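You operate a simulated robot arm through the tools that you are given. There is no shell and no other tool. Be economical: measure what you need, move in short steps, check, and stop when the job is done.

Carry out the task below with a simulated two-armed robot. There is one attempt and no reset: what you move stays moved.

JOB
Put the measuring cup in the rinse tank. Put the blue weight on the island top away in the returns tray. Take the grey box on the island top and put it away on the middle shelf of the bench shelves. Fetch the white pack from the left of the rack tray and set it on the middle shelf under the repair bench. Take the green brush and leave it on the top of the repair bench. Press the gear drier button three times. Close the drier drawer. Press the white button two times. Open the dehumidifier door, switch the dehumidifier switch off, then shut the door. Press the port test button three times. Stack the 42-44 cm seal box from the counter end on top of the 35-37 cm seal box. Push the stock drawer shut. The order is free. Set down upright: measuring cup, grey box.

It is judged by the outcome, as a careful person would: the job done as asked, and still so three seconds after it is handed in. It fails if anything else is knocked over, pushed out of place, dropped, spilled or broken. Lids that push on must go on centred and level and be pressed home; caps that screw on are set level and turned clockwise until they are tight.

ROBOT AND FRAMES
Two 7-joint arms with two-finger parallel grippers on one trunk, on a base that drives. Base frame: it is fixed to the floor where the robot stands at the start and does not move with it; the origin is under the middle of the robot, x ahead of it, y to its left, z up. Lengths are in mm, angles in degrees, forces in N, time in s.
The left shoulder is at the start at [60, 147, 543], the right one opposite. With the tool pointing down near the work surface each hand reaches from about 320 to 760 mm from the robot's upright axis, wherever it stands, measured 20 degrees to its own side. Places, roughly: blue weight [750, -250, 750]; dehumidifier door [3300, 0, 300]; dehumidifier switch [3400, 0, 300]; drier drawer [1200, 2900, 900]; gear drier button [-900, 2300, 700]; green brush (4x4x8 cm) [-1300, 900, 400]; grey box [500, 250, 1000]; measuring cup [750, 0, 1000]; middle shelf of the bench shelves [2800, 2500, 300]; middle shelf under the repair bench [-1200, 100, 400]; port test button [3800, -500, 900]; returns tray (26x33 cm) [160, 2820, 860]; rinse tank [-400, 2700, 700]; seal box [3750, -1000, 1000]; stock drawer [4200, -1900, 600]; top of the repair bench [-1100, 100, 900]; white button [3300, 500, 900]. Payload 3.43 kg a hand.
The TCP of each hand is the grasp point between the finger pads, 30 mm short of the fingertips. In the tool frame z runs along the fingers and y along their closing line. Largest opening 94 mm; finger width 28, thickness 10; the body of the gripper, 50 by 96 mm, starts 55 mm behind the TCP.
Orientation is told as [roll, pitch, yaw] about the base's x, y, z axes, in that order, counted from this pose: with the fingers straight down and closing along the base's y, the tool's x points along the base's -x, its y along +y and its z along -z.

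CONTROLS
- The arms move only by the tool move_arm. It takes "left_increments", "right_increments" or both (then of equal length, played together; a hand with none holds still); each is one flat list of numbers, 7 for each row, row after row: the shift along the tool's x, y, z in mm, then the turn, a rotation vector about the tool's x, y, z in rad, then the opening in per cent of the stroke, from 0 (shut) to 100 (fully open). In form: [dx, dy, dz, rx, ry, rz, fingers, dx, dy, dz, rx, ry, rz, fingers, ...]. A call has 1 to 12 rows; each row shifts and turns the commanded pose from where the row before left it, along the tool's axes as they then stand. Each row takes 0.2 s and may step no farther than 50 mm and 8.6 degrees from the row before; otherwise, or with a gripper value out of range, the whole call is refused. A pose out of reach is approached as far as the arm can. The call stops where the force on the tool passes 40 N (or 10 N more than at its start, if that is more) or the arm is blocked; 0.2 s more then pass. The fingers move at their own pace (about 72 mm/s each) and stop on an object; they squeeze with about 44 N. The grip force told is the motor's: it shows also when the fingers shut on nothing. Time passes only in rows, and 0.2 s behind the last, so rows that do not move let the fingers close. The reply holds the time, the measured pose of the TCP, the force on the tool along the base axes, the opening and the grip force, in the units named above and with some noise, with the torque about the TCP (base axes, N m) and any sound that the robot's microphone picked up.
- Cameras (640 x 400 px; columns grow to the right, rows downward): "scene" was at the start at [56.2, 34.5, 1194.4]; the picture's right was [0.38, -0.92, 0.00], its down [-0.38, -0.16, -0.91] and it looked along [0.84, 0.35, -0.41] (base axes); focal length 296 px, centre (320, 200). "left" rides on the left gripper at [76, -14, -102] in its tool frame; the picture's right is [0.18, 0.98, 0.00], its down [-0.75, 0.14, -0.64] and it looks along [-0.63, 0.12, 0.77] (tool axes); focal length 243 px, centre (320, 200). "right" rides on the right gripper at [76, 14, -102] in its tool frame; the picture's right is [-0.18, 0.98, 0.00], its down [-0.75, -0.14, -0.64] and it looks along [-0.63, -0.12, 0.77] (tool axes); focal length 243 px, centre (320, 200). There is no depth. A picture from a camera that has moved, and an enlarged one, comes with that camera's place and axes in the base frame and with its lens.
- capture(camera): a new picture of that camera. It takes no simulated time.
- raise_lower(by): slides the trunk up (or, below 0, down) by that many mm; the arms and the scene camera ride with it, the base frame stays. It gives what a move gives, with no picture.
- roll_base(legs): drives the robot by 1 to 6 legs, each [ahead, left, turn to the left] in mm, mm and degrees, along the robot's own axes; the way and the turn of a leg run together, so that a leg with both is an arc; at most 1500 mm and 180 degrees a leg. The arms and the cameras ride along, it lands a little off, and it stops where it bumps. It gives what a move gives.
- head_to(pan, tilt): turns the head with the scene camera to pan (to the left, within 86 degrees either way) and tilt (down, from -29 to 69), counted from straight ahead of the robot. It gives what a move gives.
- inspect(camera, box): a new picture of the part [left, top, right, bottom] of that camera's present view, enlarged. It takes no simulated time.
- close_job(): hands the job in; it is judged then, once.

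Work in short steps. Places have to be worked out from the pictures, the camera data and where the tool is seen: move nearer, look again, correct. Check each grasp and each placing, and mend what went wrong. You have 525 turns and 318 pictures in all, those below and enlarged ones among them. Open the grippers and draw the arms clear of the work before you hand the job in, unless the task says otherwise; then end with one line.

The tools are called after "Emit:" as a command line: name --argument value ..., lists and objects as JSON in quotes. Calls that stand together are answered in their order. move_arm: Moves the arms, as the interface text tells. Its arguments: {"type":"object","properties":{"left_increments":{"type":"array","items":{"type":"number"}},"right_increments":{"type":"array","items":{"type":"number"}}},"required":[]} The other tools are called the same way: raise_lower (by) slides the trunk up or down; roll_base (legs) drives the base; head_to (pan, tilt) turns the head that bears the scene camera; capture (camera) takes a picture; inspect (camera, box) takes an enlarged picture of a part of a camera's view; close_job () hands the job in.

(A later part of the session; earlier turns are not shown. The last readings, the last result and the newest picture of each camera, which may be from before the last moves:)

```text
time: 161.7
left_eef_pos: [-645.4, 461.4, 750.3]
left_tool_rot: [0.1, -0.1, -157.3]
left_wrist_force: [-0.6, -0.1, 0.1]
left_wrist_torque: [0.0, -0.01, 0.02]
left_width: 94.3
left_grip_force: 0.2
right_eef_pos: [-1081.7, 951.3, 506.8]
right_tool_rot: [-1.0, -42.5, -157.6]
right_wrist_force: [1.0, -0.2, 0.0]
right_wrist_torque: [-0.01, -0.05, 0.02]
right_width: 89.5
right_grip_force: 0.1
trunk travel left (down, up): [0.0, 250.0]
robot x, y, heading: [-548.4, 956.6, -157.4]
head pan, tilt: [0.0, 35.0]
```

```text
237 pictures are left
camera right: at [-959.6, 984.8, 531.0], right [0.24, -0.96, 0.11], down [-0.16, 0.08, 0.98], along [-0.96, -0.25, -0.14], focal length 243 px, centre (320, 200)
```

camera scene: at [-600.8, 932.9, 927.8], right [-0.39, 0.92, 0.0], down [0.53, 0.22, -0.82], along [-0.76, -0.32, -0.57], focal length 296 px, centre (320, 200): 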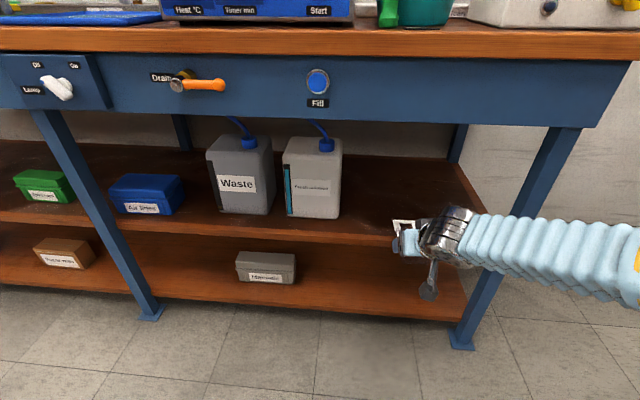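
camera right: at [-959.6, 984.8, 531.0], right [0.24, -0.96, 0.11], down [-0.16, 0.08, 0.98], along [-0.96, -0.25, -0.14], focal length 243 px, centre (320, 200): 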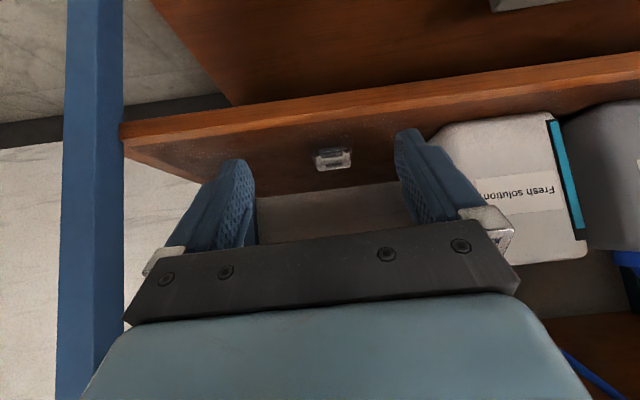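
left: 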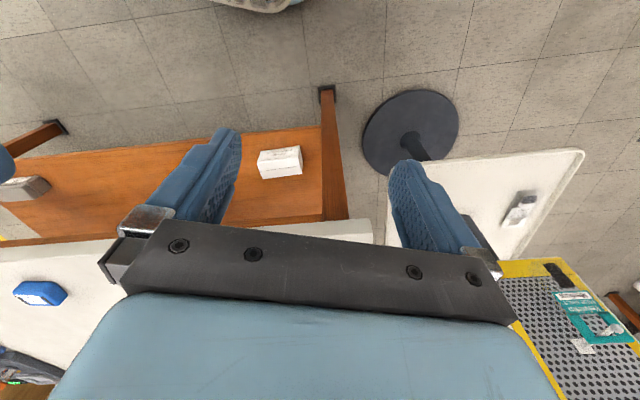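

Pack placed. Now the gear drier: back off, turn left... toward +y and look.

Emit:
roll_base --legs '[[-250, 0, 0], [0, 0, -95]]'

Emit:
raise_lower --by 200

Emit:
head_to --pan 10 --tilt 20

Emit:
capture --camera "scene"

```text
time: 167.5
left_eef_pos: [-802.2, 1194.5, 751.1]
left_tool_rot: [0.1, -0.1, 107.4]
left_wrist_force: [-0.1, -0.1, -0.1]
left_wrist_torque: [-0.01, 0.01, 0.01]
left_width: 94.0
left_grip_force: 0.1
right_eef_pos: [-275.2, 1584.9, 508.8]
right_tool_rot: [-0.9, -42.5, 107.2]
right_wrist_force: [-0.2, -0.7, -0.6]
right_wrist_torque: [-0.02, -0.02, -0.05]
right_width: 89.5
right_grip_force: 0.0
trunk travel left (down, up): [0.0, 250.0]
robot x, y, heading: [-321.1, 1053.8, 107.5]
head pan, tilt: [0.0, 35.0]
```

```text
time: 169.7
left_eef_pos: [-801.5, 1194.7, 950.1]
left_tool_rot: [0.0, -0.2, 107.4]
left_wrist_force: [-0.1, 0.1, 0.2]
left_wrist_torque: [0.03, 0.02, 0.02]
left_width: 94.0
left_grip_force: 0.1
right_eef_pos: [-275.0, 1584.9, 707.4]
right_tool_rot: [-0.9, -42.6, 107.3]
right_wrist_force: [0.6, -0.7, 0.6]
right_wrist_torque: [0.02, -0.02, 0.02]
right_width: 89.3
right_grip_force: 0.0
trunk travel left (down, up): [-200.0, 50.0]
robot x, y, heading: [-316.6, 1054.9, 107.2]
head pan, tilt: [0.0, 35.0]
```

```text
time: 170.5
left_eef_pos: [-801.0, 1194.8, 950.3]
left_tool_rot: [-0.1, -0.2, 107.4]
left_wrist_force: [0.8, -0.5, -0.5]
left_wrist_torque: [0.0, -0.01, -0.01]
left_width: 94.0
left_grip_force: 0.0
right_eef_pos: [-274.3, 1584.8, 707.4]
right_tool_rot: [-0.9, -42.6, 107.1]
right_wrist_force: [-0.2, -0.4, 0.3]
right_wrist_torque: [-0.03, 0.0, -0.01]
right_width: 89.3
right_grip_force: 0.1
trunk travel left (down, up): [-200.0, 50.0]
robot x, y, heading: [-319.2, 1053.7, 107.4]
head pan, tilt: [10.0, 20.0]
```

```text
236 pictures are left
camera scene: at [-351.8, 1106.2, 1151.5], right [0.89, 0.46, 0.0], down [0.16, -0.3, -0.94], along [-0.43, 0.83, -0.34], focal length 296 px, centre (320, 200)
```

scene: 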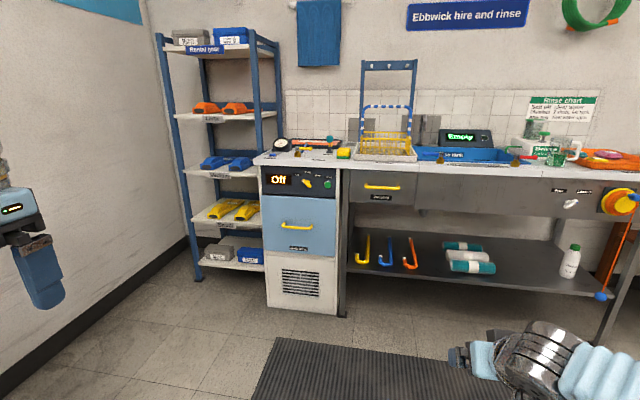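

Emit:
inspect --camera "scene" --box '[240, 120, 440, 245]'

Emit:
inspect --camera "scene" --box '[420, 90, 640, 230]'

```text
3.20 times, centred on (340, 182) of scene
camera zoom: at [-351.8, 1106.2, 1151.5], right [0.89, 0.46, 0.0], down [0.16, -0.3, -0.94], along [-0.43, 0.83, -0.34], focal length 947 px, centre (256, 256)
```

zoom: 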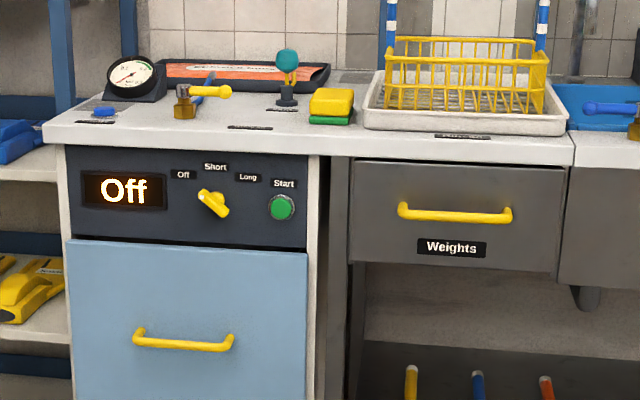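

```text
2.86 times, centred on (530, 160) of scene
camera zoom: at [-351.8, 1106.2, 1151.5], right [0.89, 0.46, 0.0], down [0.16, -0.3, -0.94], along [-0.43, 0.83, -0.34], focal length 845 px, centre (-280, 314)
```

zoom: 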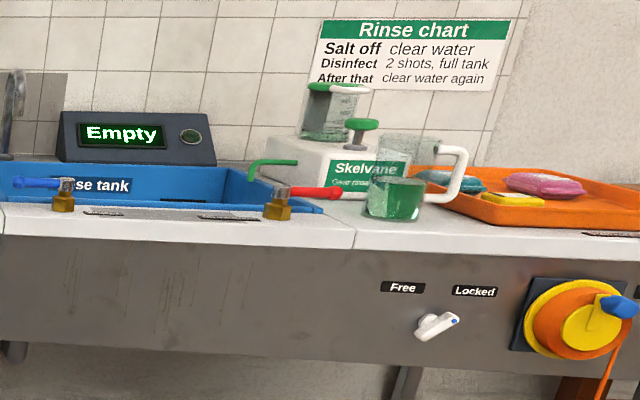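

Gear drier Start button (green) estimated near (-911, 2264, 759). Drive toward it and square up.

Emit:
roll_base --legs '[[560, 283, 0], [0, 0, 5.6]]'

Emit:
capture --camera "scene"

```text
time: 174.5
left_eef_pos: [-1253.6, 1600.4, 950.5]
left_tool_rot: [-0.1, -0.2, 112.9]
left_wrist_force: [0.7, -0.1, 0.6]
left_wrist_torque: [0.0, -0.03, 0.01]
left_width: 94.0
left_grip_force: 0.2
right_eef_pos: [-767.0, 2037.6, 707.8]
right_tool_rot: [-0.8, -42.5, 112.5]
right_wrist_force: [0.3, 0.3, 0.6]
right_wrist_torque: [-0.01, 0.03, -0.02]
right_width: 89.5
right_grip_force: 0.1
trunk travel left (down, up): [-200.0, 50.0]
robot x, y, heading: [-756.0, 1501.4, 113.0]
head pan, tilt: [10.0, 20.0]
```

```text
233 pictures are left
camera scene: at [-797.5, 1554.3, 1151.6], right [0.84, 0.54, 0.0], down [0.19, -0.29, -0.94], along [-0.51, 0.79, -0.34], focal length 296 px, centre (320, 200)
```

scene: 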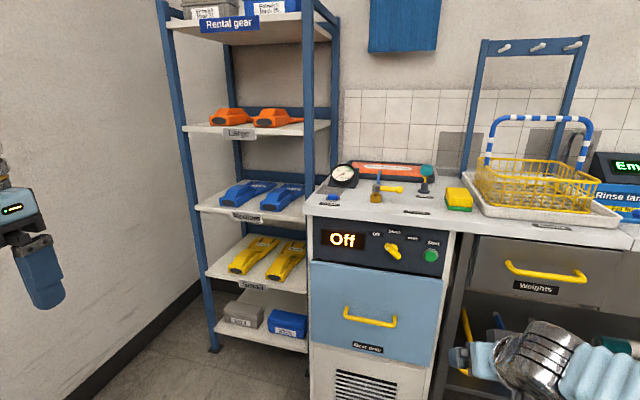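

Button triangulated at (-922,2286,750). Turn the hand horizontal, close fingers, align.

Emit:
move_arm --right_increments '[0, 0, 0, 0, -0.138, 0, 0, 0, 0, 0, 0, -0.138, 0, 0, 0, 0, 0, 0, -0.138, 0, 0, 0, 0, 0, 0, -0.138, 0, 0, 0, 0, 0, 0, -0.138, 0, 0, 0, 0, 0, 0, -0.138, 0, 0, -21, 23, 0, 0, 0, 0, 0, -21, 23, 0, 0, 0, 0, 0, 0, 0, 0, 0, 0, 0, 0]'

Emit:
roll_base --legs '[[120, 0, 0]]'

Emit:
inspect --camera "scene" --box '[300, 180, 620, 400]'

```text
time: 176.5
left_eef_pos: [-1253.9, 1600.3, 950.4]
left_tool_rot: [0.0, 0.0, 112.9]
left_wrist_force: [-0.1, 0.3, -0.3]
left_wrist_torque: [0.0, 0.02, 0.01]
left_width: 93.9
left_grip_force: 0.1
right_eef_pos: [-814.7, 2034.7, 753.7]
right_tool_rot: [-5.6, -80.4, 117.5]
right_wrist_force: [-0.5, -0.1, -0.7]
right_wrist_torque: [0.02, 0.05, 0.0]
right_width: 0.0
right_grip_force: 32.9
right hand out of reach, approached as far as the arm can: row 5, 6
trunk travel left (down, up): [-200.0, 50.0]
robot x, y, heading: [-758.6, 1505.8, 113.1]
head pan, tilt: [10.0, 20.0]
```

```text
time: 177.8
left_eef_pos: [-1302.7, 1711.2, 950.7]
left_tool_rot: [0.0, -0.1, 112.9]
left_wrist_force: [-1.0, 0.3, 0.1]
left_wrist_torque: [0.02, -0.03, 0.0]
left_width: 94.0
left_grip_force: 0.0
right_eef_pos: [-862.8, 2147.8, 753.3]
right_tool_rot: [-5.7, -80.5, 117.6]
right_wrist_force: [-0.1, 0.1, 0.2]
right_wrist_torque: [0.03, 0.0, -0.01]
right_width: 0.0
right_grip_force: 33.5
trunk travel left (down, up): [-200.0, 50.0]
robot x, y, heading: [-807.2, 1617.3, 112.9]
head pan, tilt: [10.0, 20.0]
```

```text
1.82 times, centred on (460, 290) of scene
camera zoom: at [-845.5, 1666.9, 1151.6], right [0.84, 0.55, 0.0], down [0.19, -0.29, -0.94], along [-0.51, 0.79, -0.34], focal length 538 px, centre (66, 36)
```

zoom: 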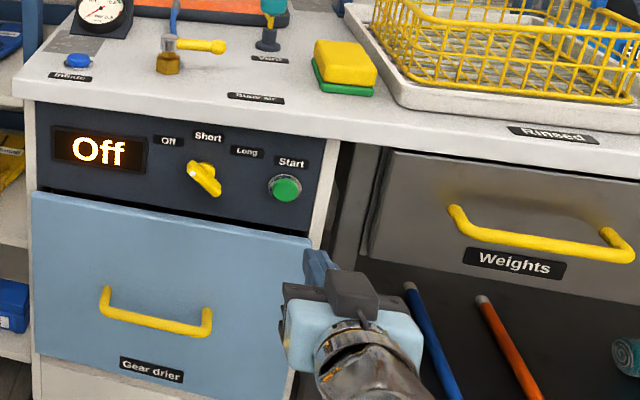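

Button confirmed; hand aligned (150 ahead of TCP). Fix the pitch to horizontal and advance 70.

Emit:
move_arm --right_increments '[0, 0, 0, 0, -0.085, 0, 0, 0, 0, 0, 0, -0.085, 0, 0, 0, 0, 35, 0, 0, 0, 0, 0, 0, 35, 0, 0, 0, 0, 0, 0, 0, 0, 0, 0, 0]'

Emit:
inspect --camera "scene" --box '[300, 180, 620, 400]'

Emit:
capture --camera "right"

```text
time: 179.0
left_eef_pos: [-1302.4, 1711.9, 950.7]
left_tool_rot: [0.0, -0.1, 113.0]
left_wrist_force: [-0.2, 0.6, 0.3]
left_wrist_torque: [0.01, -0.02, -0.01]
left_width: 93.9
left_grip_force: 0.0
right_eef_pos: [-889.8, 2211.1, 754.2]
right_tool_rot: [-101.0, -89.1, -146.9]
right_wrist_force: [-0.6, 0.0, -1.3]
right_wrist_torque: [-0.02, -0.02, 0.02]
right_width: 0.1
right_grip_force: 32.6
trunk travel left (down, up): [-200.0, 50.0]
robot x, y, heading: [-803.3, 1619.1, 113.1]
head pan, tilt: [10.0, 20.0]
```

```text
1.82 times, centred on (460, 290) of scene
camera zoom: at [-845.6, 1667.1, 1151.6], right [0.84, 0.55, 0.0], down [0.19, -0.29, -0.94], along [-0.51, 0.79, -0.34], focal length 538 px, centre (66, 36)
```

zoom: 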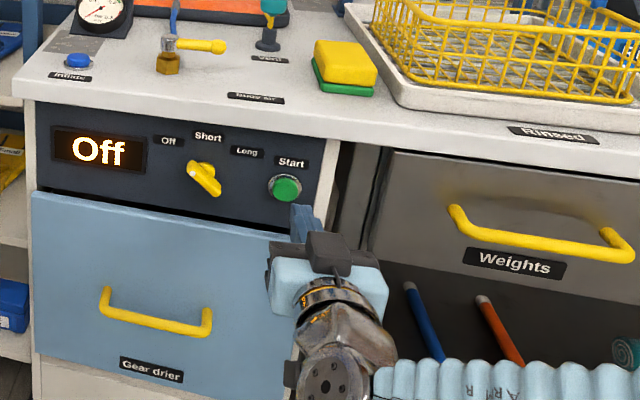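

```text
230 pictures are left
camera right: at [-863.5, 2111.0, 677.2], right [-0.91, -0.37, 0.17], down [0.36, -0.55, 0.75], along [-0.19, 0.75, 0.64], focal length 243 px, centre (320, 200)
```

right: 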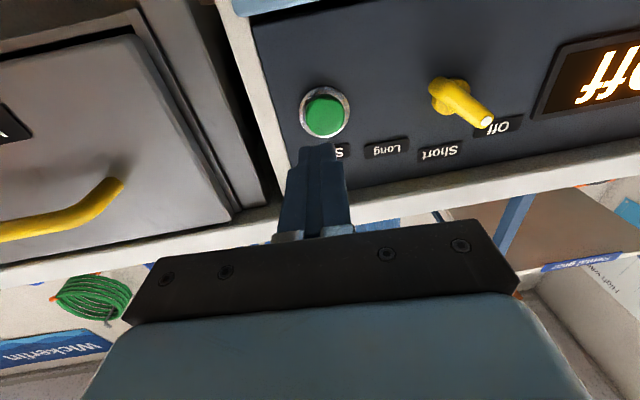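

Tip is on line with the button (51 mm to go). Advance to just short, then press gradually.

Emit:
move_arm --right_increments '[4, 0, 22, 0, 0, 0, 0, 0, 0, 20, 0, 0, 0, 0, 0, 0, 4, 0, 0, 0, 0, 0, 0, 4, 0, 0, 0, 0, 0, 0, 4, 0, 0, 0, 0, 0, 0, 0, 0, 0, 0, 0]'

Emit:
capture --camera "right"

```text
time: 180.4
left_eef_pos: [-1300.5, 1710.4, 951.4]
left_tool_rot: [0.0, -0.3, 113.1]
left_wrist_force: [-0.4, 0.2, -0.1]
left_wrist_torque: [0.03, -0.05, -0.02]
left_width: 94.3
left_grip_force: 0.1
right_eef_pos: [-909.3, 2261.5, 750.6]
right_tool_rot: [-94.3, -89.0, -153.4]
right_wrist_force: [16.3, -33.6, -7.8]
right_wrist_torque: [-0.39, -0.22, -0.22]
right_width: 0.0
right_grip_force: 33.0
trunk travel left (down, up): [-200.0, 50.0]
robot x, y, heading: [-805.9, 1618.7, 113.3]
head pan, tilt: [10.0, 20.0]
heard: click
```

```text
229 pictures are left
camera right: at [-883.4, 2162.0, 673.0], right [-0.91, -0.37, 0.17], down [0.36, -0.55, 0.76], along [-0.19, 0.75, 0.63], focal length 243 px, centre (320, 200)
```

right: 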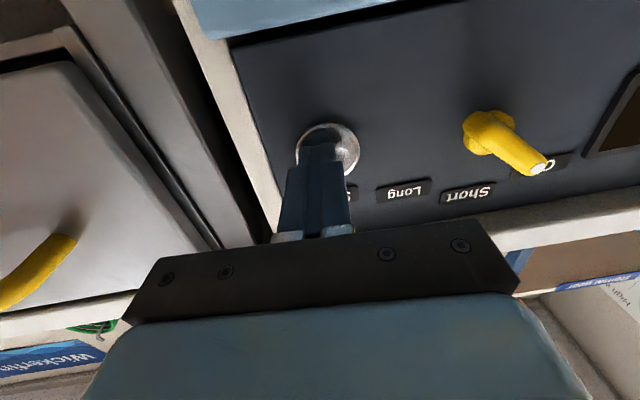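

Click heard — press 1. Back off 14 mm.

Emit:
move_arm --right_increments '[0, 0, -14, 0, 0, 0, 0, 0, 0, 0, 0, 0, 0, 0]'

Emit:
capture --camera "scene"

Emit:
move_arm --right_increments '[0, 0, 8, 0, 0, 0, 0, 0, 0, 6, 0, 0, 0, 0, 0, 0, 0, 0, 0, 0, 0]'

```text
time: 181.0
left_eef_pos: [-1301.9, 1712.3, 951.3]
left_tool_rot: [0.0, 0.0, 113.0]
left_wrist_force: [0.5, 0.2, 0.3]
left_wrist_torque: [0.0, -0.05, -0.02]
left_width: 94.0
left_grip_force: 0.0
right_eef_pos: [-904.7, 2251.6, 749.1]
right_tool_rot: [-106.6, -88.9, -141.4]
right_wrist_force: [-0.3, 0.1, 0.1]
right_wrist_torque: [-0.02, -0.01, 0.04]
right_width: 0.0
right_grip_force: 32.7
trunk travel left (down, up): [-200.0, 50.0]
robot x, y, heading: [-806.8, 1615.8, 113.3]
head pan, tilt: [10.0, 20.0]
```

```text
228 pictures are left
camera scene: at [-845.8, 1667.3, 1151.7], right [0.84, 0.55, 0.0], down [0.19, -0.29, -0.94], along [-0.51, 0.79, -0.34], focal length 296 px, centre (320, 200)
```

scene: 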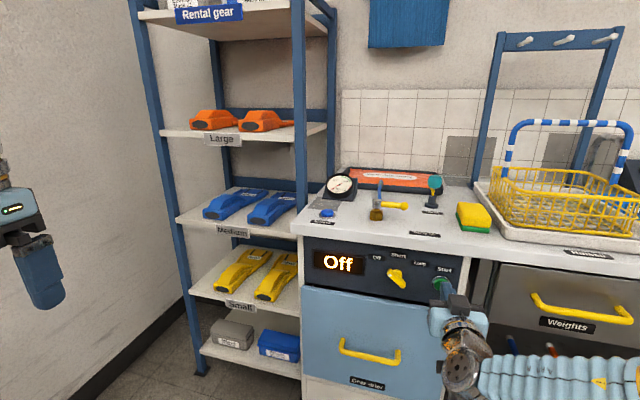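

```text
time: 181.8
left_eef_pos: [-1300.7, 1709.2, 950.7]
left_tool_rot: [0.0, -0.3, 113.1]
left_wrist_force: [0.1, 0.3, 0.2]
left_wrist_torque: [0.02, -0.02, 0.02]
left_width: 94.1
left_grip_force: 0.0
right_eef_pos: [-907.7, 2261.5, 750.6]
right_tool_rot: [-97.3, -89.0, -150.6]
right_wrist_force: [14.9, -30.7, -3.6]
right_wrist_torque: [-0.24, -0.15, -0.22]
right_width: 0.1
right_grip_force: 32.8
trunk travel left (down, up): [-200.0, 50.0]
robot x, y, heading: [-810.0, 1617.7, 113.0]
head pan, tilt: [10.0, 20.0]
heard: click
```

Press 2 clicked. Release and press a third time.

Emit:
move_arm --right_increments '[0, 0, -14, 0, 0, 0, 0, 0, 0, 0, 0, 0, 0, 0]'

Emit:
move_arm --right_increments '[0, 0, 8, 0, 0, 0, 0, 0, 0, 6, 0, 0, 0, 0, 0, 0, 0, 0, 0, 0, 0]'

Emit:
move_arm --right_increments '[0, 0, -30, 0, 0, 0, 0, 0, 0, -40, 0, 0, 0, 0, 0, 0, -40, 0, 0, 0, 0, 0, 0, -40, 0, 0, 0, 0]'

Emit:
capture --camera "scene"

```text
time: 182.4
left_eef_pos: [-1301.9, 1711.2, 949.8]
left_tool_rot: [0.0, -0.1, 112.9]
left_wrist_force: [-0.1, -0.4, -0.1]
left_wrist_torque: [-0.01, -0.02, 0.03]
left_width: 94.3
left_grip_force: 0.0
right_eef_pos: [-905.7, 2252.0, 750.4]
right_tool_rot: [-104.9, -88.8, -143.0]
right_wrist_force: [-0.4, -0.6, 0.4]
right_wrist_torque: [0.0, -0.03, -0.03]
right_width: 0.0
right_grip_force: 33.1
trunk travel left (down, up): [-200.0, 50.0]
robot x, y, heading: [-807.9, 1619.3, 113.0]
head pan, tilt: [10.0, 20.0]
```

```text
time: 183.2
left_eef_pos: [-1300.7, 1711.1, 950.9]
left_tool_rot: [0.0, -0.2, 113.0]
left_wrist_force: [-0.2, 0.5, 0.0]
left_wrist_torque: [0.02, 0.02, -0.01]
left_width: 94.0
left_grip_force: 0.1
right_eef_pos: [-908.6, 2260.6, 750.5]
right_tool_rot: [-94.6, -89.1, -153.3]
right_wrist_force: [15.7, -26.8, -5.8]
right_wrist_torque: [-0.28, -0.1, -0.27]
right_width: 0.0
right_grip_force: 32.8
trunk travel left (down, up): [-200.0, 50.0]
robot x, y, heading: [-806.5, 1619.8, 112.7]
head pan, tilt: [10.0, 20.0]
heard: click
```

```text
time: 184.2
left_eef_pos: [-1302.0, 1713.0, 950.9]
left_tool_rot: [0.0, 0.0, 113.0]
left_wrist_force: [0.3, 0.0, -0.2]
left_wrist_torque: [0.01, 0.0, 0.05]
left_width: 94.2
left_grip_force: 0.0
right_eef_pos: [-857.0, 2134.2, 757.2]
right_tool_rot: [-95.2, -89.0, -152.7]
right_wrist_force: [0.5, 0.2, -0.4]
right_wrist_torque: [0.0, -0.01, -0.01]
right_width: 0.0
right_grip_force: 32.8
right hand out of reach, approached as far as the arm can: row 4
trunk travel left (down, up): [-200.0, 50.0]
robot x, y, heading: [-807.0, 1616.3, 113.2]
head pan, tilt: [10.0, 20.0]
```

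```text
227 pictures are left
camera scene: at [-845.7, 1667.4, 1151.6], right [0.84, 0.55, 0.0], down [0.19, -0.29, -0.94], along [-0.51, 0.79, -0.34], focal length 296 px, centre (320, 200)
```

scene: 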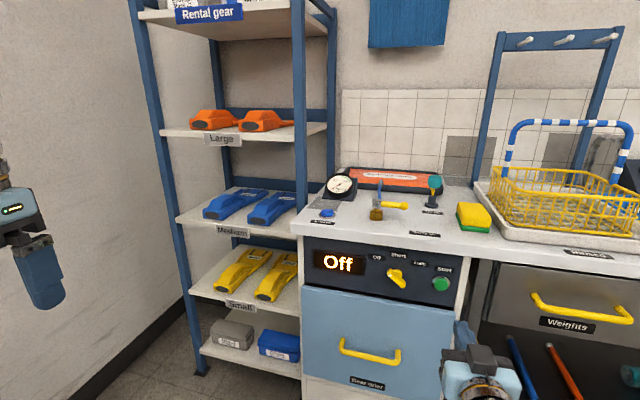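

Three presses done. Slide right along the counter to view rinse tank, returns tray and the drier drawer.

Emit:
roll_base --legs '[[-200, -750, 0]]'

Emit:
raise_lower --by 50

Emit:
head_to --pan 0 --tilt 25

Emit:
capture --camera "scene"

Emit:
head_to --pan -45 --tilt 20

Emit:
capture --camera "scene"

```text
time: 188.4
left_eef_pos: [-518.9, 1828.9, 950.7]
left_tool_rot: [0.0, -0.1, 112.9]
left_wrist_force: [0.1, 0.2, -0.5]
left_wrist_torque: [0.0, 0.02, -0.04]
left_width: 93.7
left_grip_force: 0.0
right_eef_pos: [-74.2, 2250.2, 757.1]
right_tool_rot: [-95.8, -89.1, -152.3]
right_wrist_force: [0.0, 0.3, 0.2]
right_wrist_torque: [0.01, -0.03, -0.02]
right_width: 0.4
right_grip_force: 33.6
trunk travel left (down, up): [-200.0, 50.0]
robot x, y, heading: [-22.4, 1732.7, 112.8]
head pan, tilt: [10.0, 20.0]
```

```text
time: 189.3
left_eef_pos: [-519.0, 1830.1, 1000.1]
left_tool_rot: [0.1, -0.1, 112.9]
left_wrist_force: [1.1, 0.5, 0.6]
left_wrist_torque: [-0.02, 0.0, 0.0]
left_width: 94.3
left_grip_force: 0.0
right_eef_pos: [-73.4, 2250.6, 807.7]
right_tool_rot: [-95.4, -89.1, -152.7]
right_wrist_force: [-0.3, 0.3, 0.9]
right_wrist_torque: [-0.01, -0.02, -0.01]
right_width: 0.1
right_grip_force: 33.3
trunk travel left (down, up): [-250.0, 0.0]
robot x, y, heading: [-28.1, 1731.5, 113.1]
head pan, tilt: [10.0, 20.0]
```

```text
time: 190.1
left_eef_pos: [-518.0, 1829.5, 1001.7]
left_tool_rot: [0.0, -0.1, 113.0]
left_wrist_force: [-0.5, -0.4, 0.5]
left_wrist_torque: [0.0, 0.05, 0.0]
left_width: 94.0
left_grip_force: 0.0
right_eef_pos: [-73.5, 2251.4, 806.8]
right_tool_rot: [-95.6, -89.1, -152.2]
right_wrist_force: [-0.9, 0.0, 0.1]
right_wrist_torque: [-0.01, -0.03, 0.04]
right_width: 0.0
right_grip_force: 33.5
trunk travel left (down, up): [-250.0, 0.0]
robot x, y, heading: [-25.5, 1737.0, 113.1]
head pan, tilt: [0.0, 25.0]
```

```text
226 pictures are left
camera scene: at [-48.3, 1790.4, 1193.5], right [0.92, 0.39, 0.0], down [0.17, -0.39, -0.91], along [-0.35, 0.83, -0.42], focal length 296 px, centre (320, 200)
```

scene: 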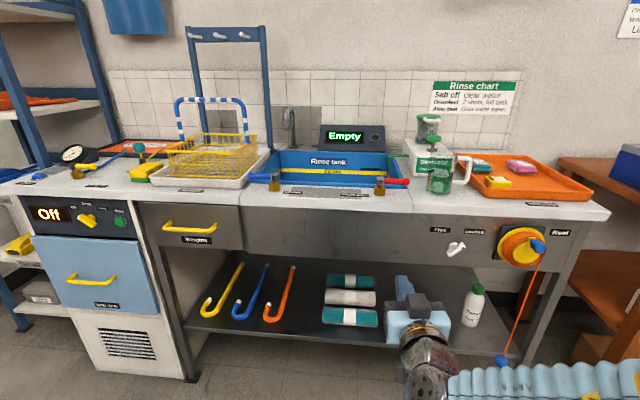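

```text
time: 191.2
left_eef_pos: [-519.7, 1829.4, 1000.7]
left_tool_rot: [-0.1, 0.0, 112.8]
left_wrist_force: [-0.2, 0.1, 0.4]
left_wrist_torque: [-0.02, 0.02, 0.0]
left_width: 94.2
left_grip_force: 0.0
right_eef_pos: [-74.0, 2249.8, 807.3]
right_tool_rot: [-95.8, -88.9, -152.3]
right_wrist_force: [-0.3, -0.9, 0.7]
right_wrist_torque: [0.01, 0.0, -0.02]
right_width: 0.2
right_grip_force: 33.1
trunk travel left (down, up): [-250.0, 0.0]
robot x, y, heading: [-24.5, 1735.1, 113.0]
head pan, tilt: [-45.0, 20.0]
```

```text
225 pictures are left
camera scene: at [22.6, 1792.0, 1201.6], right [0.93, -0.37, 0.0], down [-0.13, -0.32, -0.94], along [0.35, 0.87, -0.34], focal length 296 px, centre (320, 200)
```

scene: 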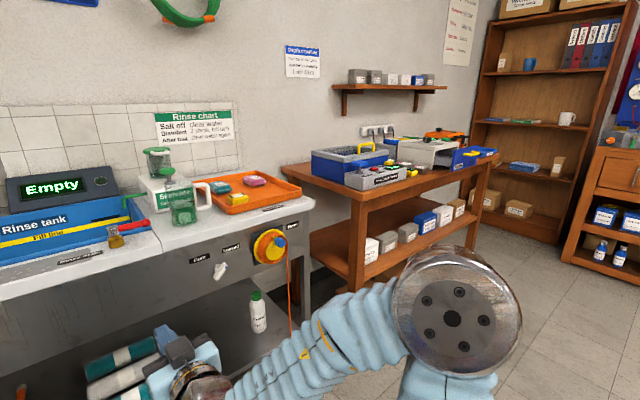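

Zoom on the returns tray and on the side bench devices.

Emit:
inspect --camera "scene" --box '[100, 130, 320, 270]'

Emit:
inspect --camera "scene" --box '[290, 50, 510, 200]'

```text
2.86 times, centred on (210, 200) of scene
camera zoom: at [22.6, 1792.0, 1201.6], right [0.93, -0.37, 0.0], down [-0.13, -0.32, -0.94], along [0.35, 0.87, -0.34], focal length 845 px, centre (634, 200)
```

zoom: 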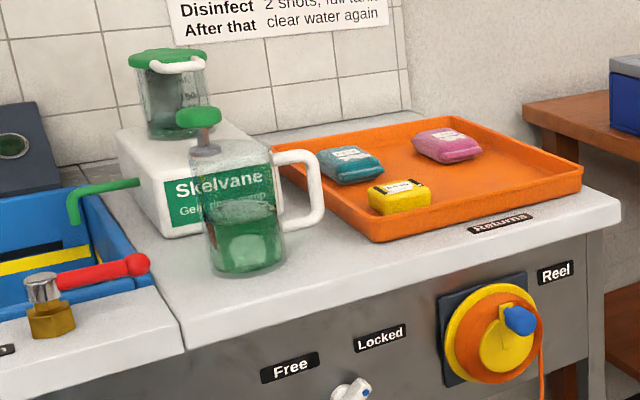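

```text
2.67 times, centred on (400, 125) of scene
camera zoom: at [22.6, 1792.0, 1201.6], right [0.93, -0.37, 0.0], down [-0.13, -0.32, -0.94], along [0.35, 0.87, -0.34], focal length 789 px, centre (107, 400)
```

zoom: 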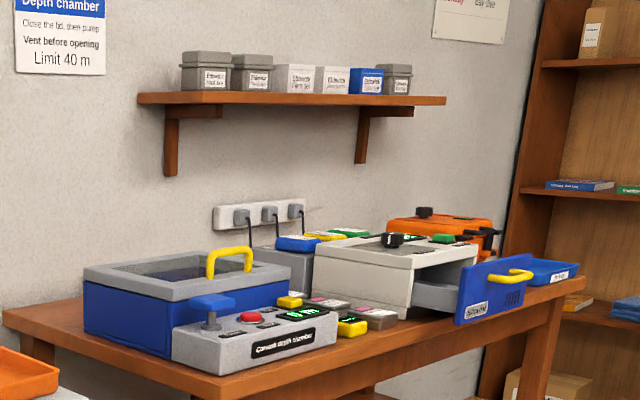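

Drier drawer (open, blue front, yellow handle) on the side bench near (1277,2874). I fold the right hand back to vertical and drive toward it.

Emit:
move_arm --right_increments '[0, 0, -30, 0, 0.14, 0, 0, 0, 0, -30, 0, 0.14, 0, 0, 0, 0, -30, 0, 0.14, 0, 0, 0, 0, -30, 0, 0.14, 0, 0, 0, 0, -20, 0, 0.14, 0, 0, 0, 0, 0, 0, 0.14, 0, 0, 0, 0, 0, 0, 0.14, 0, 0, 0, 0, 0, 0, 0.14, 0, 0, 0, 0, 0, 0, 0.14, 0, 0, 0, 0, 0, 0, 0.14, 0, 0, 0, 0, 0, 0, 0.14, 0, 0, 0, 0, 0, 0, 0, 0, 0]'

Emit:
roll_base --legs '[[-100, 0, 0], [0, -1000, 0]]'

Emit:
head_to --pan -35 --tilt 20

Emit:
capture --camera "scene"

```text
time: 193.8
left_eef_pos: [-519.1, 1828.9, 1001.5]
left_tool_rot: [-0.1, -0.1, 112.9]
left_wrist_force: [-0.6, 0.5, -0.2]
left_wrist_torque: [-0.01, -0.02, 0.02]
left_width: 93.9
left_grip_force: 0.0
right_eef_pos: [-28.8, 2132.2, 847.7]
right_tool_rot: [-0.9, -1.8, 112.0]
right_wrist_force: [0.3, 0.3, -0.7]
right_wrist_torque: [0.05, -0.02, 0.0]
right_width: 0.1
right_grip_force: 32.7
right hand out of reach, approached as far as the arm can: row 1
trunk travel left (down, up): [-250.0, 0.0]
robot x, y, heading: [-22.8, 1731.8, 113.2]
head pan, tilt: [-45.0, 20.0]
```

```text
time: 199.7
left_eef_pos: [429.4, 2120.8, 1001.6]
left_tool_rot: [-0.1, -0.1, 112.0]
left_wrist_force: [-0.2, 0.6, 0.3]
left_wrist_torque: [0.0, 0.03, -0.02]
left_width: 94.3
left_grip_force: 0.1
right_eef_pos: [925.2, 2415.5, 846.9]
right_tool_rot: [-0.9, -1.9, 111.0]
right_wrist_force: [0.8, -0.3, 0.6]
right_wrist_torque: [0.01, -0.01, 0.01]
right_width: 0.0
right_grip_force: 33.0
trunk travel left (down, up): [-250.0, 0.0]
robot x, y, heading: [924.2, 2015.9, 112.4]
head pan, tilt: [-45.0, 20.0]
```

```text
time: 200.4
left_eef_pos: [430.4, 2121.1, 1000.1]
left_tool_rot: [0.0, 0.0, 112.0]
left_wrist_force: [-0.3, 0.4, -1.6]
left_wrist_torque: [0.06, 0.0, 0.01]
left_width: 94.1
left_grip_force: 0.0
right_eef_pos: [925.6, 2415.7, 846.2]
right_tool_rot: [-0.9, -1.8, 111.1]
right_wrist_force: [-1.0, 0.6, 0.0]
right_wrist_torque: [-0.02, -0.03, 0.0]
right_width: 0.1
right_grip_force: 33.2
trunk travel left (down, up): [-250.0, 0.0]
robot x, y, heading: [921.9, 2018.2, 112.3]
head pan, tilt: [-35.0, 20.0]
```

```text
222 pictures are left
camera scene: at [955.6, 2079.6, 1201.6], right [0.97, -0.22, 0.0], down [-0.08, -0.33, -0.94], along [0.21, 0.92, -0.34], focal length 296 px, centre (320, 200)
```

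scene: 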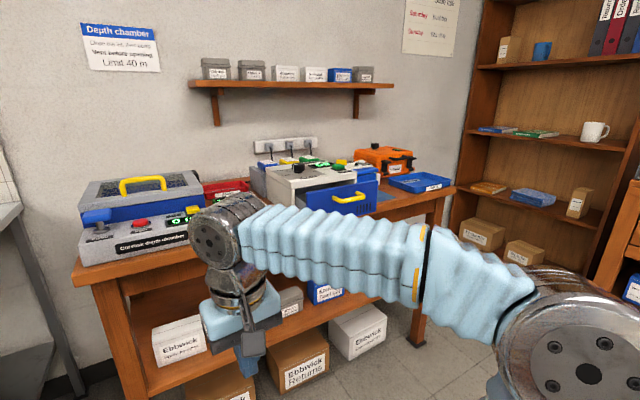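

Zoom on the drawer.

Emit:
inspect --camera "scene" --box '[240, 120, 460, 240]'

```text
2.91 times, centred on (350, 180) of scene
camera zoom: at [955.6, 2079.6, 1201.6], right [0.97, -0.22, 0.0], down [-0.08, -0.33, -0.94], along [0.21, 0.92, -0.34], focal length 860 px, centre (233, 258)
```

zoom: 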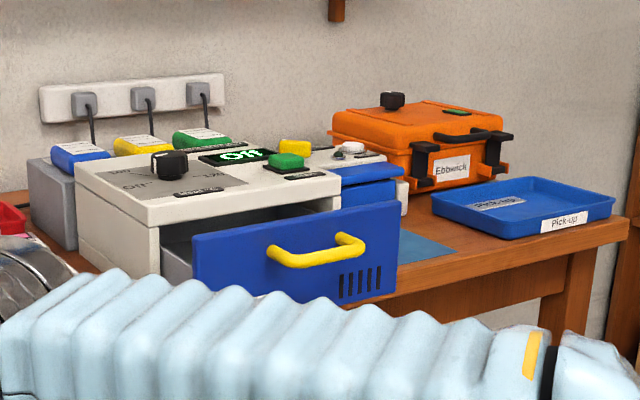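

Drive right 437 to face the drawer, then tilt the right hand horizontal with fingers closed.

Emit:
roll_base --legs '[[0, -437, 0.7]]'

Emit:
move_arm --right_increments '[0, -15, 0, 0, -0.14, 0, 0, 0, -15, 0, 0, -0.14, 0, 0, 0, -15, 0, 0, -0.14, 0, 0, 0, -15, 0, 0, -0.14, 0, 0, 0, -15, 0, 0, -0.14, 0, 0, 0, -15, 0, 0, -0.14, 0, 0, 0, -15, 0, 0, -0.14, 0, 0, 0, -15, 0, 0, -0.14, 0, 0, 0, -15, 0, 0, -0.14, 0, 0, 0, -15, 0, 0, -0.14, 0, 0, 0, 0, 0, 0, -0.14, 0, 0, 0, 0, 0, 0, 0, 0, 0]'

Emit:
head_to --pan 0 --tilt 25

Emit:
capture --camera "scene"

```text
time: 203.1
left_eef_pos: [846.4, 2288.6, 999.7]
left_tool_rot: [0.0, -0.1, 112.3]
left_wrist_force: [-0.5, 0.9, 0.4]
left_wrist_torque: [-0.05, 0.0, 0.0]
left_width: 94.0
left_grip_force: 0.0
right_eef_pos: [1340.4, 2585.7, 846.2]
right_tool_rot: [-0.9, -1.9, 111.5]
right_wrist_force: [0.8, 0.2, 0.0]
right_wrist_torque: [0.0, 0.01, -0.01]
right_width: 0.0
right_grip_force: 32.8
trunk travel left (down, up): [-250.0, 0.0]
robot x, y, heading: [1341.8, 2189.7, 112.8]
head pan, tilt: [-35.0, 20.0]
```

```text
time: 205.7
left_eef_pos: [845.8, 2288.8, 999.9]
left_tool_rot: [0.0, -0.1, 112.5]
left_wrist_force: [0.6, -0.3, 0.0]
left_wrist_torque: [-0.02, -0.02, -0.01]
left_width: 94.2
left_grip_force: 0.2
right_eef_pos: [1490.0, 2672.1, 892.4]
right_tool_rot: [-91.8, -89.0, -156.6]
right_wrist_force: [0.1, -0.6, -0.3]
right_wrist_torque: [-0.01, 0.01, 0.0]
right_width: 0.0
right_grip_force: 32.8
right hand out of reach, approached as far as the arm can: row 9, 10, 11
trunk travel left (down, up): [-250.0, 0.0]
robot x, y, heading: [1340.8, 2186.5, 112.4]
head pan, tilt: [-35.0, 20.0]
```

```text
time: 206.7
left_eef_pos: [845.7, 2289.0, 1000.8]
left_tool_rot: [0.1, -0.1, 112.4]
left_wrist_force: [0.1, 0.4, 0.3]
left_wrist_torque: [0.0, 0.03, 0.05]
left_width: 94.1
left_grip_force: 0.0
right_eef_pos: [1489.5, 2670.6, 891.6]
right_tool_rot: [-88.6, -89.2, -159.8]
right_wrist_force: [-0.3, -0.5, 0.1]
right_wrist_torque: [-0.03, 0.01, 0.01]
right_width: 0.0
right_grip_force: 33.3
trunk travel left (down, up): [-250.0, 0.0]
robot x, y, heading: [1339.4, 2187.9, 112.5]
head pan, tilt: [0.0, 25.0]
```

```text
220 pictures are left
camera scene: at [1317.2, 2245.3, 1193.5], right [0.92, 0.38, 0.0], down [0.16, -0.39, -0.91], along [-0.35, 0.84, -0.42], focal length 296 px, centre (320, 200)
```

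scene: 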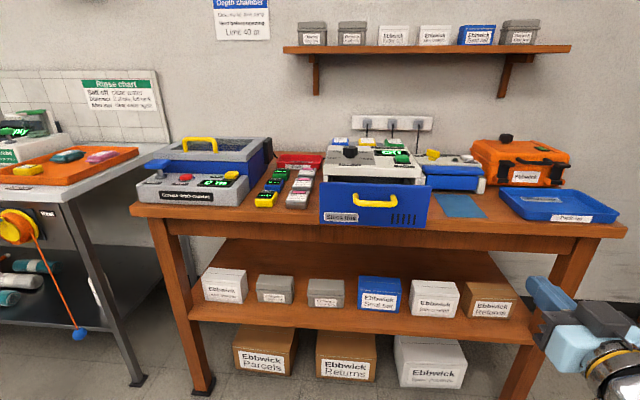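

Handle ≈ (1212,2820,928). Move the hand left 199 and up 36 to line up.

Emit:
move_arm --right_increments '[-7, 40, 0, 0, 0, 0, 0, -7, 40, 0, 0, 0, 0, 0, -7, 40, 0, 0, 0, 0, 0, -7, 40, 0, 0, 0, 0, 0, -7, 40, 10, 0, 0, 0, 0, 0, 0, 0, 0, 0, 0, 0]'

Emit:
capture --camera "scene"

```text
time: 208.1
left_eef_pos: [846.6, 2288.2, 1001.0]
left_tool_rot: [0.0, 0.0, 112.4]
left_wrist_force: [-0.2, -0.2, -0.5]
left_wrist_torque: [0.0, 0.02, -0.02]
left_width: 93.9
left_grip_force: 0.1
right_eef_pos: [1301.1, 2611.6, 934.0]
right_tool_rot: [-95.6, -89.1, -152.8]
right_wrist_force: [0.5, 1.3, 0.1]
right_wrist_torque: [0.01, 0.01, 0.0]
right_width: 0.0
right_grip_force: 32.6
right hand out of reach, approached as far as the arm can: row 1
trunk travel left (down, up): [-250.0, 0.0]
robot x, y, heading: [1343.2, 2186.4, 112.4]
head pan, tilt: [0.0, 25.0]
```

```text
219 pictures are left
camera scene: at [1316.9, 2245.2, 1193.5], right [0.92, 0.38, 0.0], down [0.16, -0.39, -0.91], along [-0.35, 0.84, -0.42], focal length 296 px, centre (320, 200)
```

scene: 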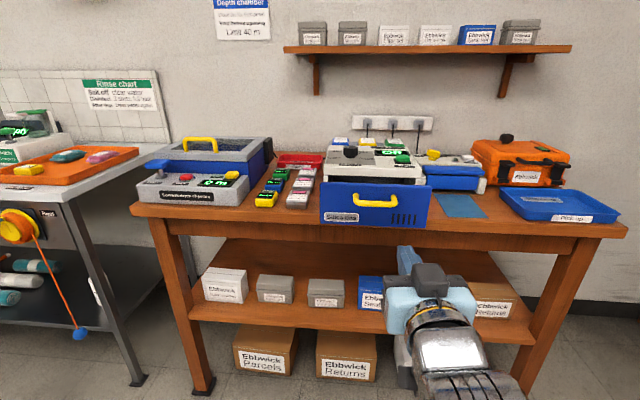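

Aligned; advance 170.

Emit:
move_arm --right_increments '[1, 0, 43, 0, 0, 0, 0, 1, 0, 43, 0, 0, 0, 0, 1, 0, 43, 0, 0, 0, 0, 1, 0, 41, 0, 0, 0, 0, 0, 0, 0, 0, 0, 0, 0]'

Emit:
inspect --camera "scene" --box '[280, 120, 480, 260]'

Emit:
capture --camera "right"

```text
time: 209.3
left_eef_pos: [846.7, 2288.1, 1000.5]
left_tool_rot: [0.0, -0.1, 112.4]
left_wrist_force: [-0.3, 0.0, 0.3]
left_wrist_torque: [-0.02, 0.01, 0.0]
left_width: 94.0
left_grip_force: 0.1
right_eef_pos: [1238.5, 2772.2, 932.0]
right_tool_rot: [-96.9, -89.1, -151.5]
right_wrist_force: [0.2, -0.1, 0.0]
right_wrist_torque: [0.01, 0.03, 0.02]
right_width: 0.0
right_grip_force: 32.6
trunk travel left (down, up): [-250.0, 0.0]
robot x, y, heading: [1342.1, 2187.7, 112.6]
head pan, tilt: [0.0, 25.0]
```

```text
2.86 times, centred on (380, 190) of scene
camera zoom: at [1317.0, 2245.4, 1193.5], right [0.92, 0.38, 0.0], down [0.16, -0.39, -0.91], along [-0.35, 0.84, -0.42], focal length 845 px, centre (149, 229)
```

zoom: 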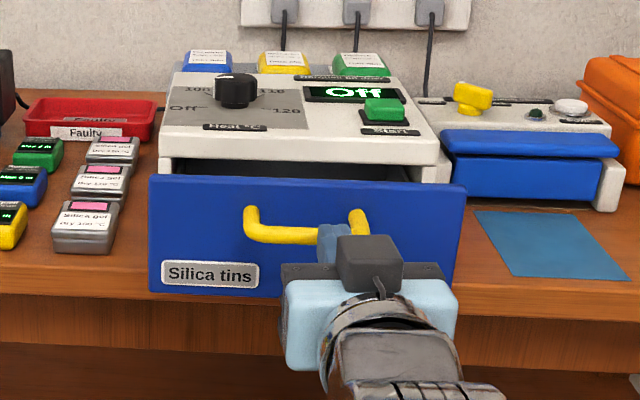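

```text
217 pictures are left
camera right: at [1264.0, 2672.5, 853.8], right [-0.92, -0.36, 0.17], down [0.36, -0.55, 0.75], along [-0.18, 0.75, 0.63], focal length 243 px, centre (320, 200)
```

right: 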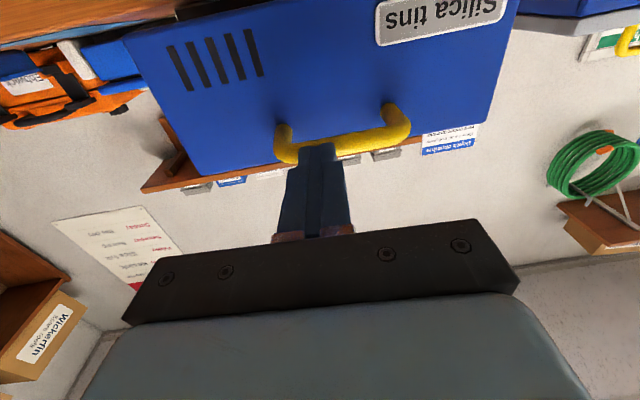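

Tips meet the handle. Push forward in small rows until it is blocked.

Emit:
move_arm --right_increments '[0, 0, 12, 0, 0, 0, 0, 0, 0, 12, 0, 0, 0, 0, 0, 0, 12, 0, 0, 0, 0, 0, 0, 12, 0, 0, 0, 0, 0, 0, 12, 0, 0, 0, 0, 0, 0, 12, 0, 0, 0, 0, 0, 0, 0, 0, 0, 0, 0]'

Emit:
inspect --camera "scene" --box '[280, 120, 480, 260]'

```text
time: 210.9
left_eef_pos: [846.2, 2288.9, 1000.9]
left_tool_rot: [0.0, -0.1, 112.4]
left_wrist_force: [0.0, -0.1, 0.8]
left_wrist_torque: [0.0, -0.05, 0.04]
left_width: 94.0
left_grip_force: 0.1
right_eef_pos: [1210.3, 2838.6, 926.5]
right_tool_rot: [-95.9, -89.1, -152.6]
right_wrist_force: [-0.4, 0.2, 0.8]
right_wrist_torque: [0.04, 0.02, -0.03]
right_width: 0.2
right_grip_force: 33.2
trunk travel left (down, up): [-250.0, 0.0]
robot x, y, heading: [1338.3, 2184.1, 112.4]
head pan, tilt: [0.0, 25.0]
```

```text
2.86 times, centred on (380, 190) of scene
camera zoom: at [1317.0, 2245.3, 1193.5], right [0.92, 0.38, 0.0], down [0.16, -0.39, -0.91], along [-0.35, 0.84, -0.42], focal length 845 px, centre (149, 229)
```

zoom: 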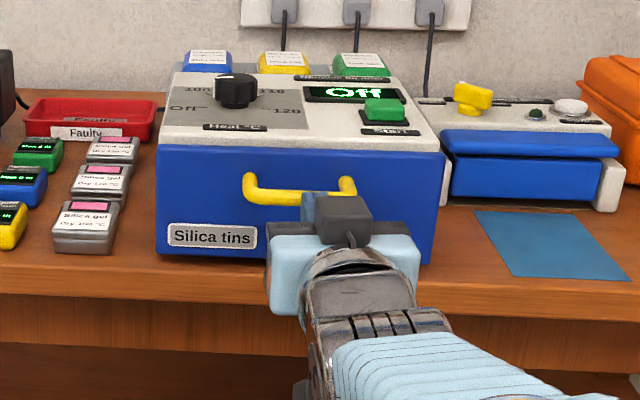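

Almost shut; push until resistance.

Emit:
move_arm --right_increments '[0, 0, 8, 0, 0, 0, 0, 0, 0, 8, 0, 0, 0, 0, 0, 0, 8, 0, 0, 0, 0, 0, 0, 8, 0, 0, 0, 0, 0, 0, 0, 0, 0, 0, 0]'

Emit:
inspect --camera "scene" --box '[280, 120, 480, 260]'

```text
time: 211.6
left_eef_pos: [847.4, 2285.2, 1001.7]
left_tool_rot: [0.0, -0.3, 112.4]
left_wrist_force: [-1.0, 0.5, 1.0]
left_wrist_torque: [0.01, -0.01, -0.01]
left_width: 94.2
left_grip_force: 0.0
right_eef_pos: [1208.0, 2849.2, 925.7]
right_tool_rot: [-84.7, -89.1, -163.6]
right_wrist_force: [14.1, -33.5, 3.8]
right_wrist_torque: [0.1, 0.05, -0.28]
right_width: 0.1
right_grip_force: 33.4
trunk travel left (down, up): [-250.0, 0.0]
robot x, y, heading: [1341.3, 2188.4, 112.6]
head pan, tilt: [0.0, 25.0]
stopped in row 3 (right hand): the force on the tool passed its limit at 54 N (the readings are from after the stop); the commanded pose is now the measured one
```

```text
2.86 times, centred on (380, 190) of scene
camera zoom: at [1318.9, 2241.4, 1193.8], right [0.92, 0.38, 0.0], down [0.16, -0.39, -0.91], along [-0.35, 0.84, -0.42], focal length 845 px, centre (149, 229)
```

zoom: 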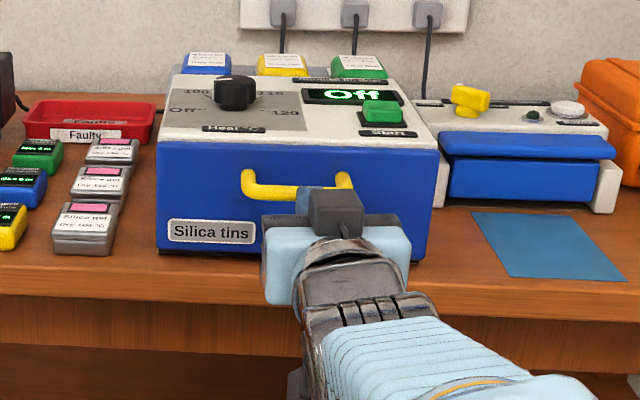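

Drawer shut. Retreat and look east (toward x≈3000) for the next targets.

Emit:
move_arm --right_increments '[0, 0, -40, 0, 0, 0, 0, 0, 0, -40, 0, 0, 0, 0, 0, 0, -40, 0, 0, 0, 0, 0, 0, -40, 0, 0, 0, 0, 0, 0, -40, 0, 0, 0, 0, 0, 0, -40, 0, 0, 0, 0]'

Emit:
roll_base --legs '[[-300, 0, 0], [0, 0, -100]]'

Emit:
head_to --pan 30 --tilt 15

Emit:
capture --camera "scene"

Emit:
head_to --pan -25 --tilt 15

Emit:
capture --camera "scene"

```text
time: 212.9
left_eef_pos: [844.9, 2288.6, 1001.1]
left_tool_rot: [0.0, -0.1, 112.5]
left_wrist_force: [-0.2, 0.6, -0.7]
left_wrist_torque: [0.02, 0.03, -0.01]
left_width: 94.1
left_grip_force: 0.1
right_eef_pos: [1289.4, 2631.6, 926.6]
right_tool_rot: [-71.4, -89.0, -177.1]
right_wrist_force: [-0.5, 0.4, 0.0]
right_wrist_torque: [-0.03, -0.01, -0.01]
right_width: 0.0
right_grip_force: 33.3
trunk travel left (down, up): [-250.0, 0.0]
robot x, y, heading: [1340.4, 2187.4, 112.5]
head pan, tilt: [0.0, 25.0]
```

```text
time: 219.2
left_eef_pos: [1632.6, 2382.6, 1000.6]
left_tool_rot: [0.0, -0.1, 13.7]
left_wrist_force: [-0.5, 0.0, -0.7]
left_wrist_torque: [0.01, -0.01, -0.02]
left_width: 94.1
left_grip_force: 0.1
right_eef_pos: [1904.5, 1892.7, 927.3]
right_tool_rot: [-72.9, -89.0, 85.5]
right_wrist_force: [-0.7, 0.4, -0.8]
right_wrist_torque: [-0.02, 0.01, -0.02]
right_width: 0.0
right_grip_force: 33.5
trunk travel left (down, up): [-250.0, 0.0]
robot x, y, heading: [1456.3, 1911.1, 13.7]
head pan, tilt: [0.0, 25.0]
```

```text
time: 220.2
left_eef_pos: [1631.6, 2382.2, 1000.9]
left_tool_rot: [0.0, -0.1, 13.6]
left_wrist_force: [0.0, 0.3, 0.1]
left_wrist_torque: [0.02, 0.04, 0.0]
left_width: 94.0
left_grip_force: 0.2
right_eef_pos: [1904.8, 1893.5, 927.8]
right_tool_rot: [-72.8, -89.0, 85.6]
right_wrist_force: [-0.5, 0.3, 0.5]
right_wrist_torque: [0.02, -0.01, 0.0]
right_width: 0.1
right_grip_force: 33.3
trunk travel left (down, up): [-250.0, 0.0]
robot x, y, heading: [1459.6, 1909.3, 13.5]
head pan, tilt: [30.0, 15.0]
```

```text
214 pictures are left
camera scene: at [1498.1, 1967.0, 1209.7], right [0.69, -0.72, 0.0], down [-0.19, -0.18, -0.97], along [0.7, 0.67, -0.26], focal length 296 px, centre (320, 200)
```

scene: 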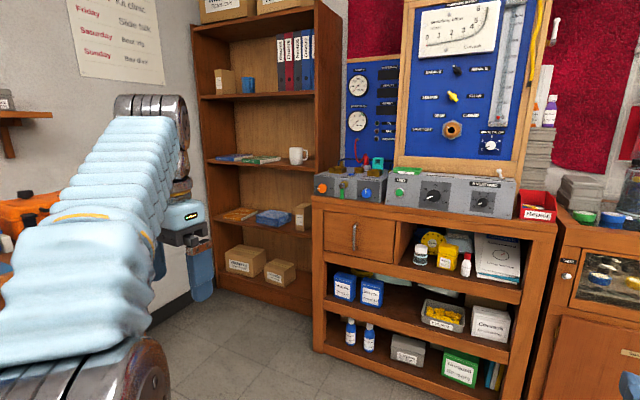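

```text
time: 221.4
left_eef_pos: [1632.7, 2383.3, 1000.3]
left_tool_rot: [0.0, -0.1, 13.8]
left_wrist_force: [0.0, -0.1, 0.4]
left_wrist_torque: [0.01, -0.02, -0.02]
left_width: 93.9
left_grip_force: 0.2
right_eef_pos: [1905.5, 1892.9, 926.9]
right_tool_rot: [-72.8, -89.0, 85.6]
right_wrist_force: [-0.7, -0.1, 0.4]
right_wrist_torque: [0.01, -0.03, -0.01]
right_width: 0.0
right_grip_force: 32.8
trunk travel left (down, up): [-250.0, 0.0]
robot x, y, heading: [1462.5, 1911.9, 13.9]
head pan, tilt: [-25.0, 15.0]
```

```text
213 pictures are left
camera scene: at [1522.2, 1884.3, 1209.8], right [-0.19, -0.98, 0.0], down [-0.25, 0.05, -0.97], along [0.95, -0.19, -0.26], focal length 296 px, centre (320, 200)
```

scene: 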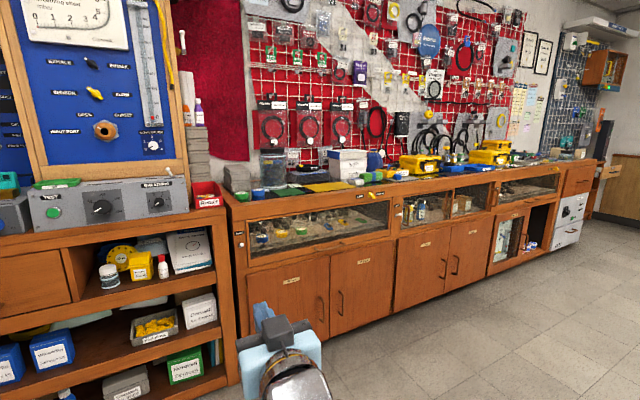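

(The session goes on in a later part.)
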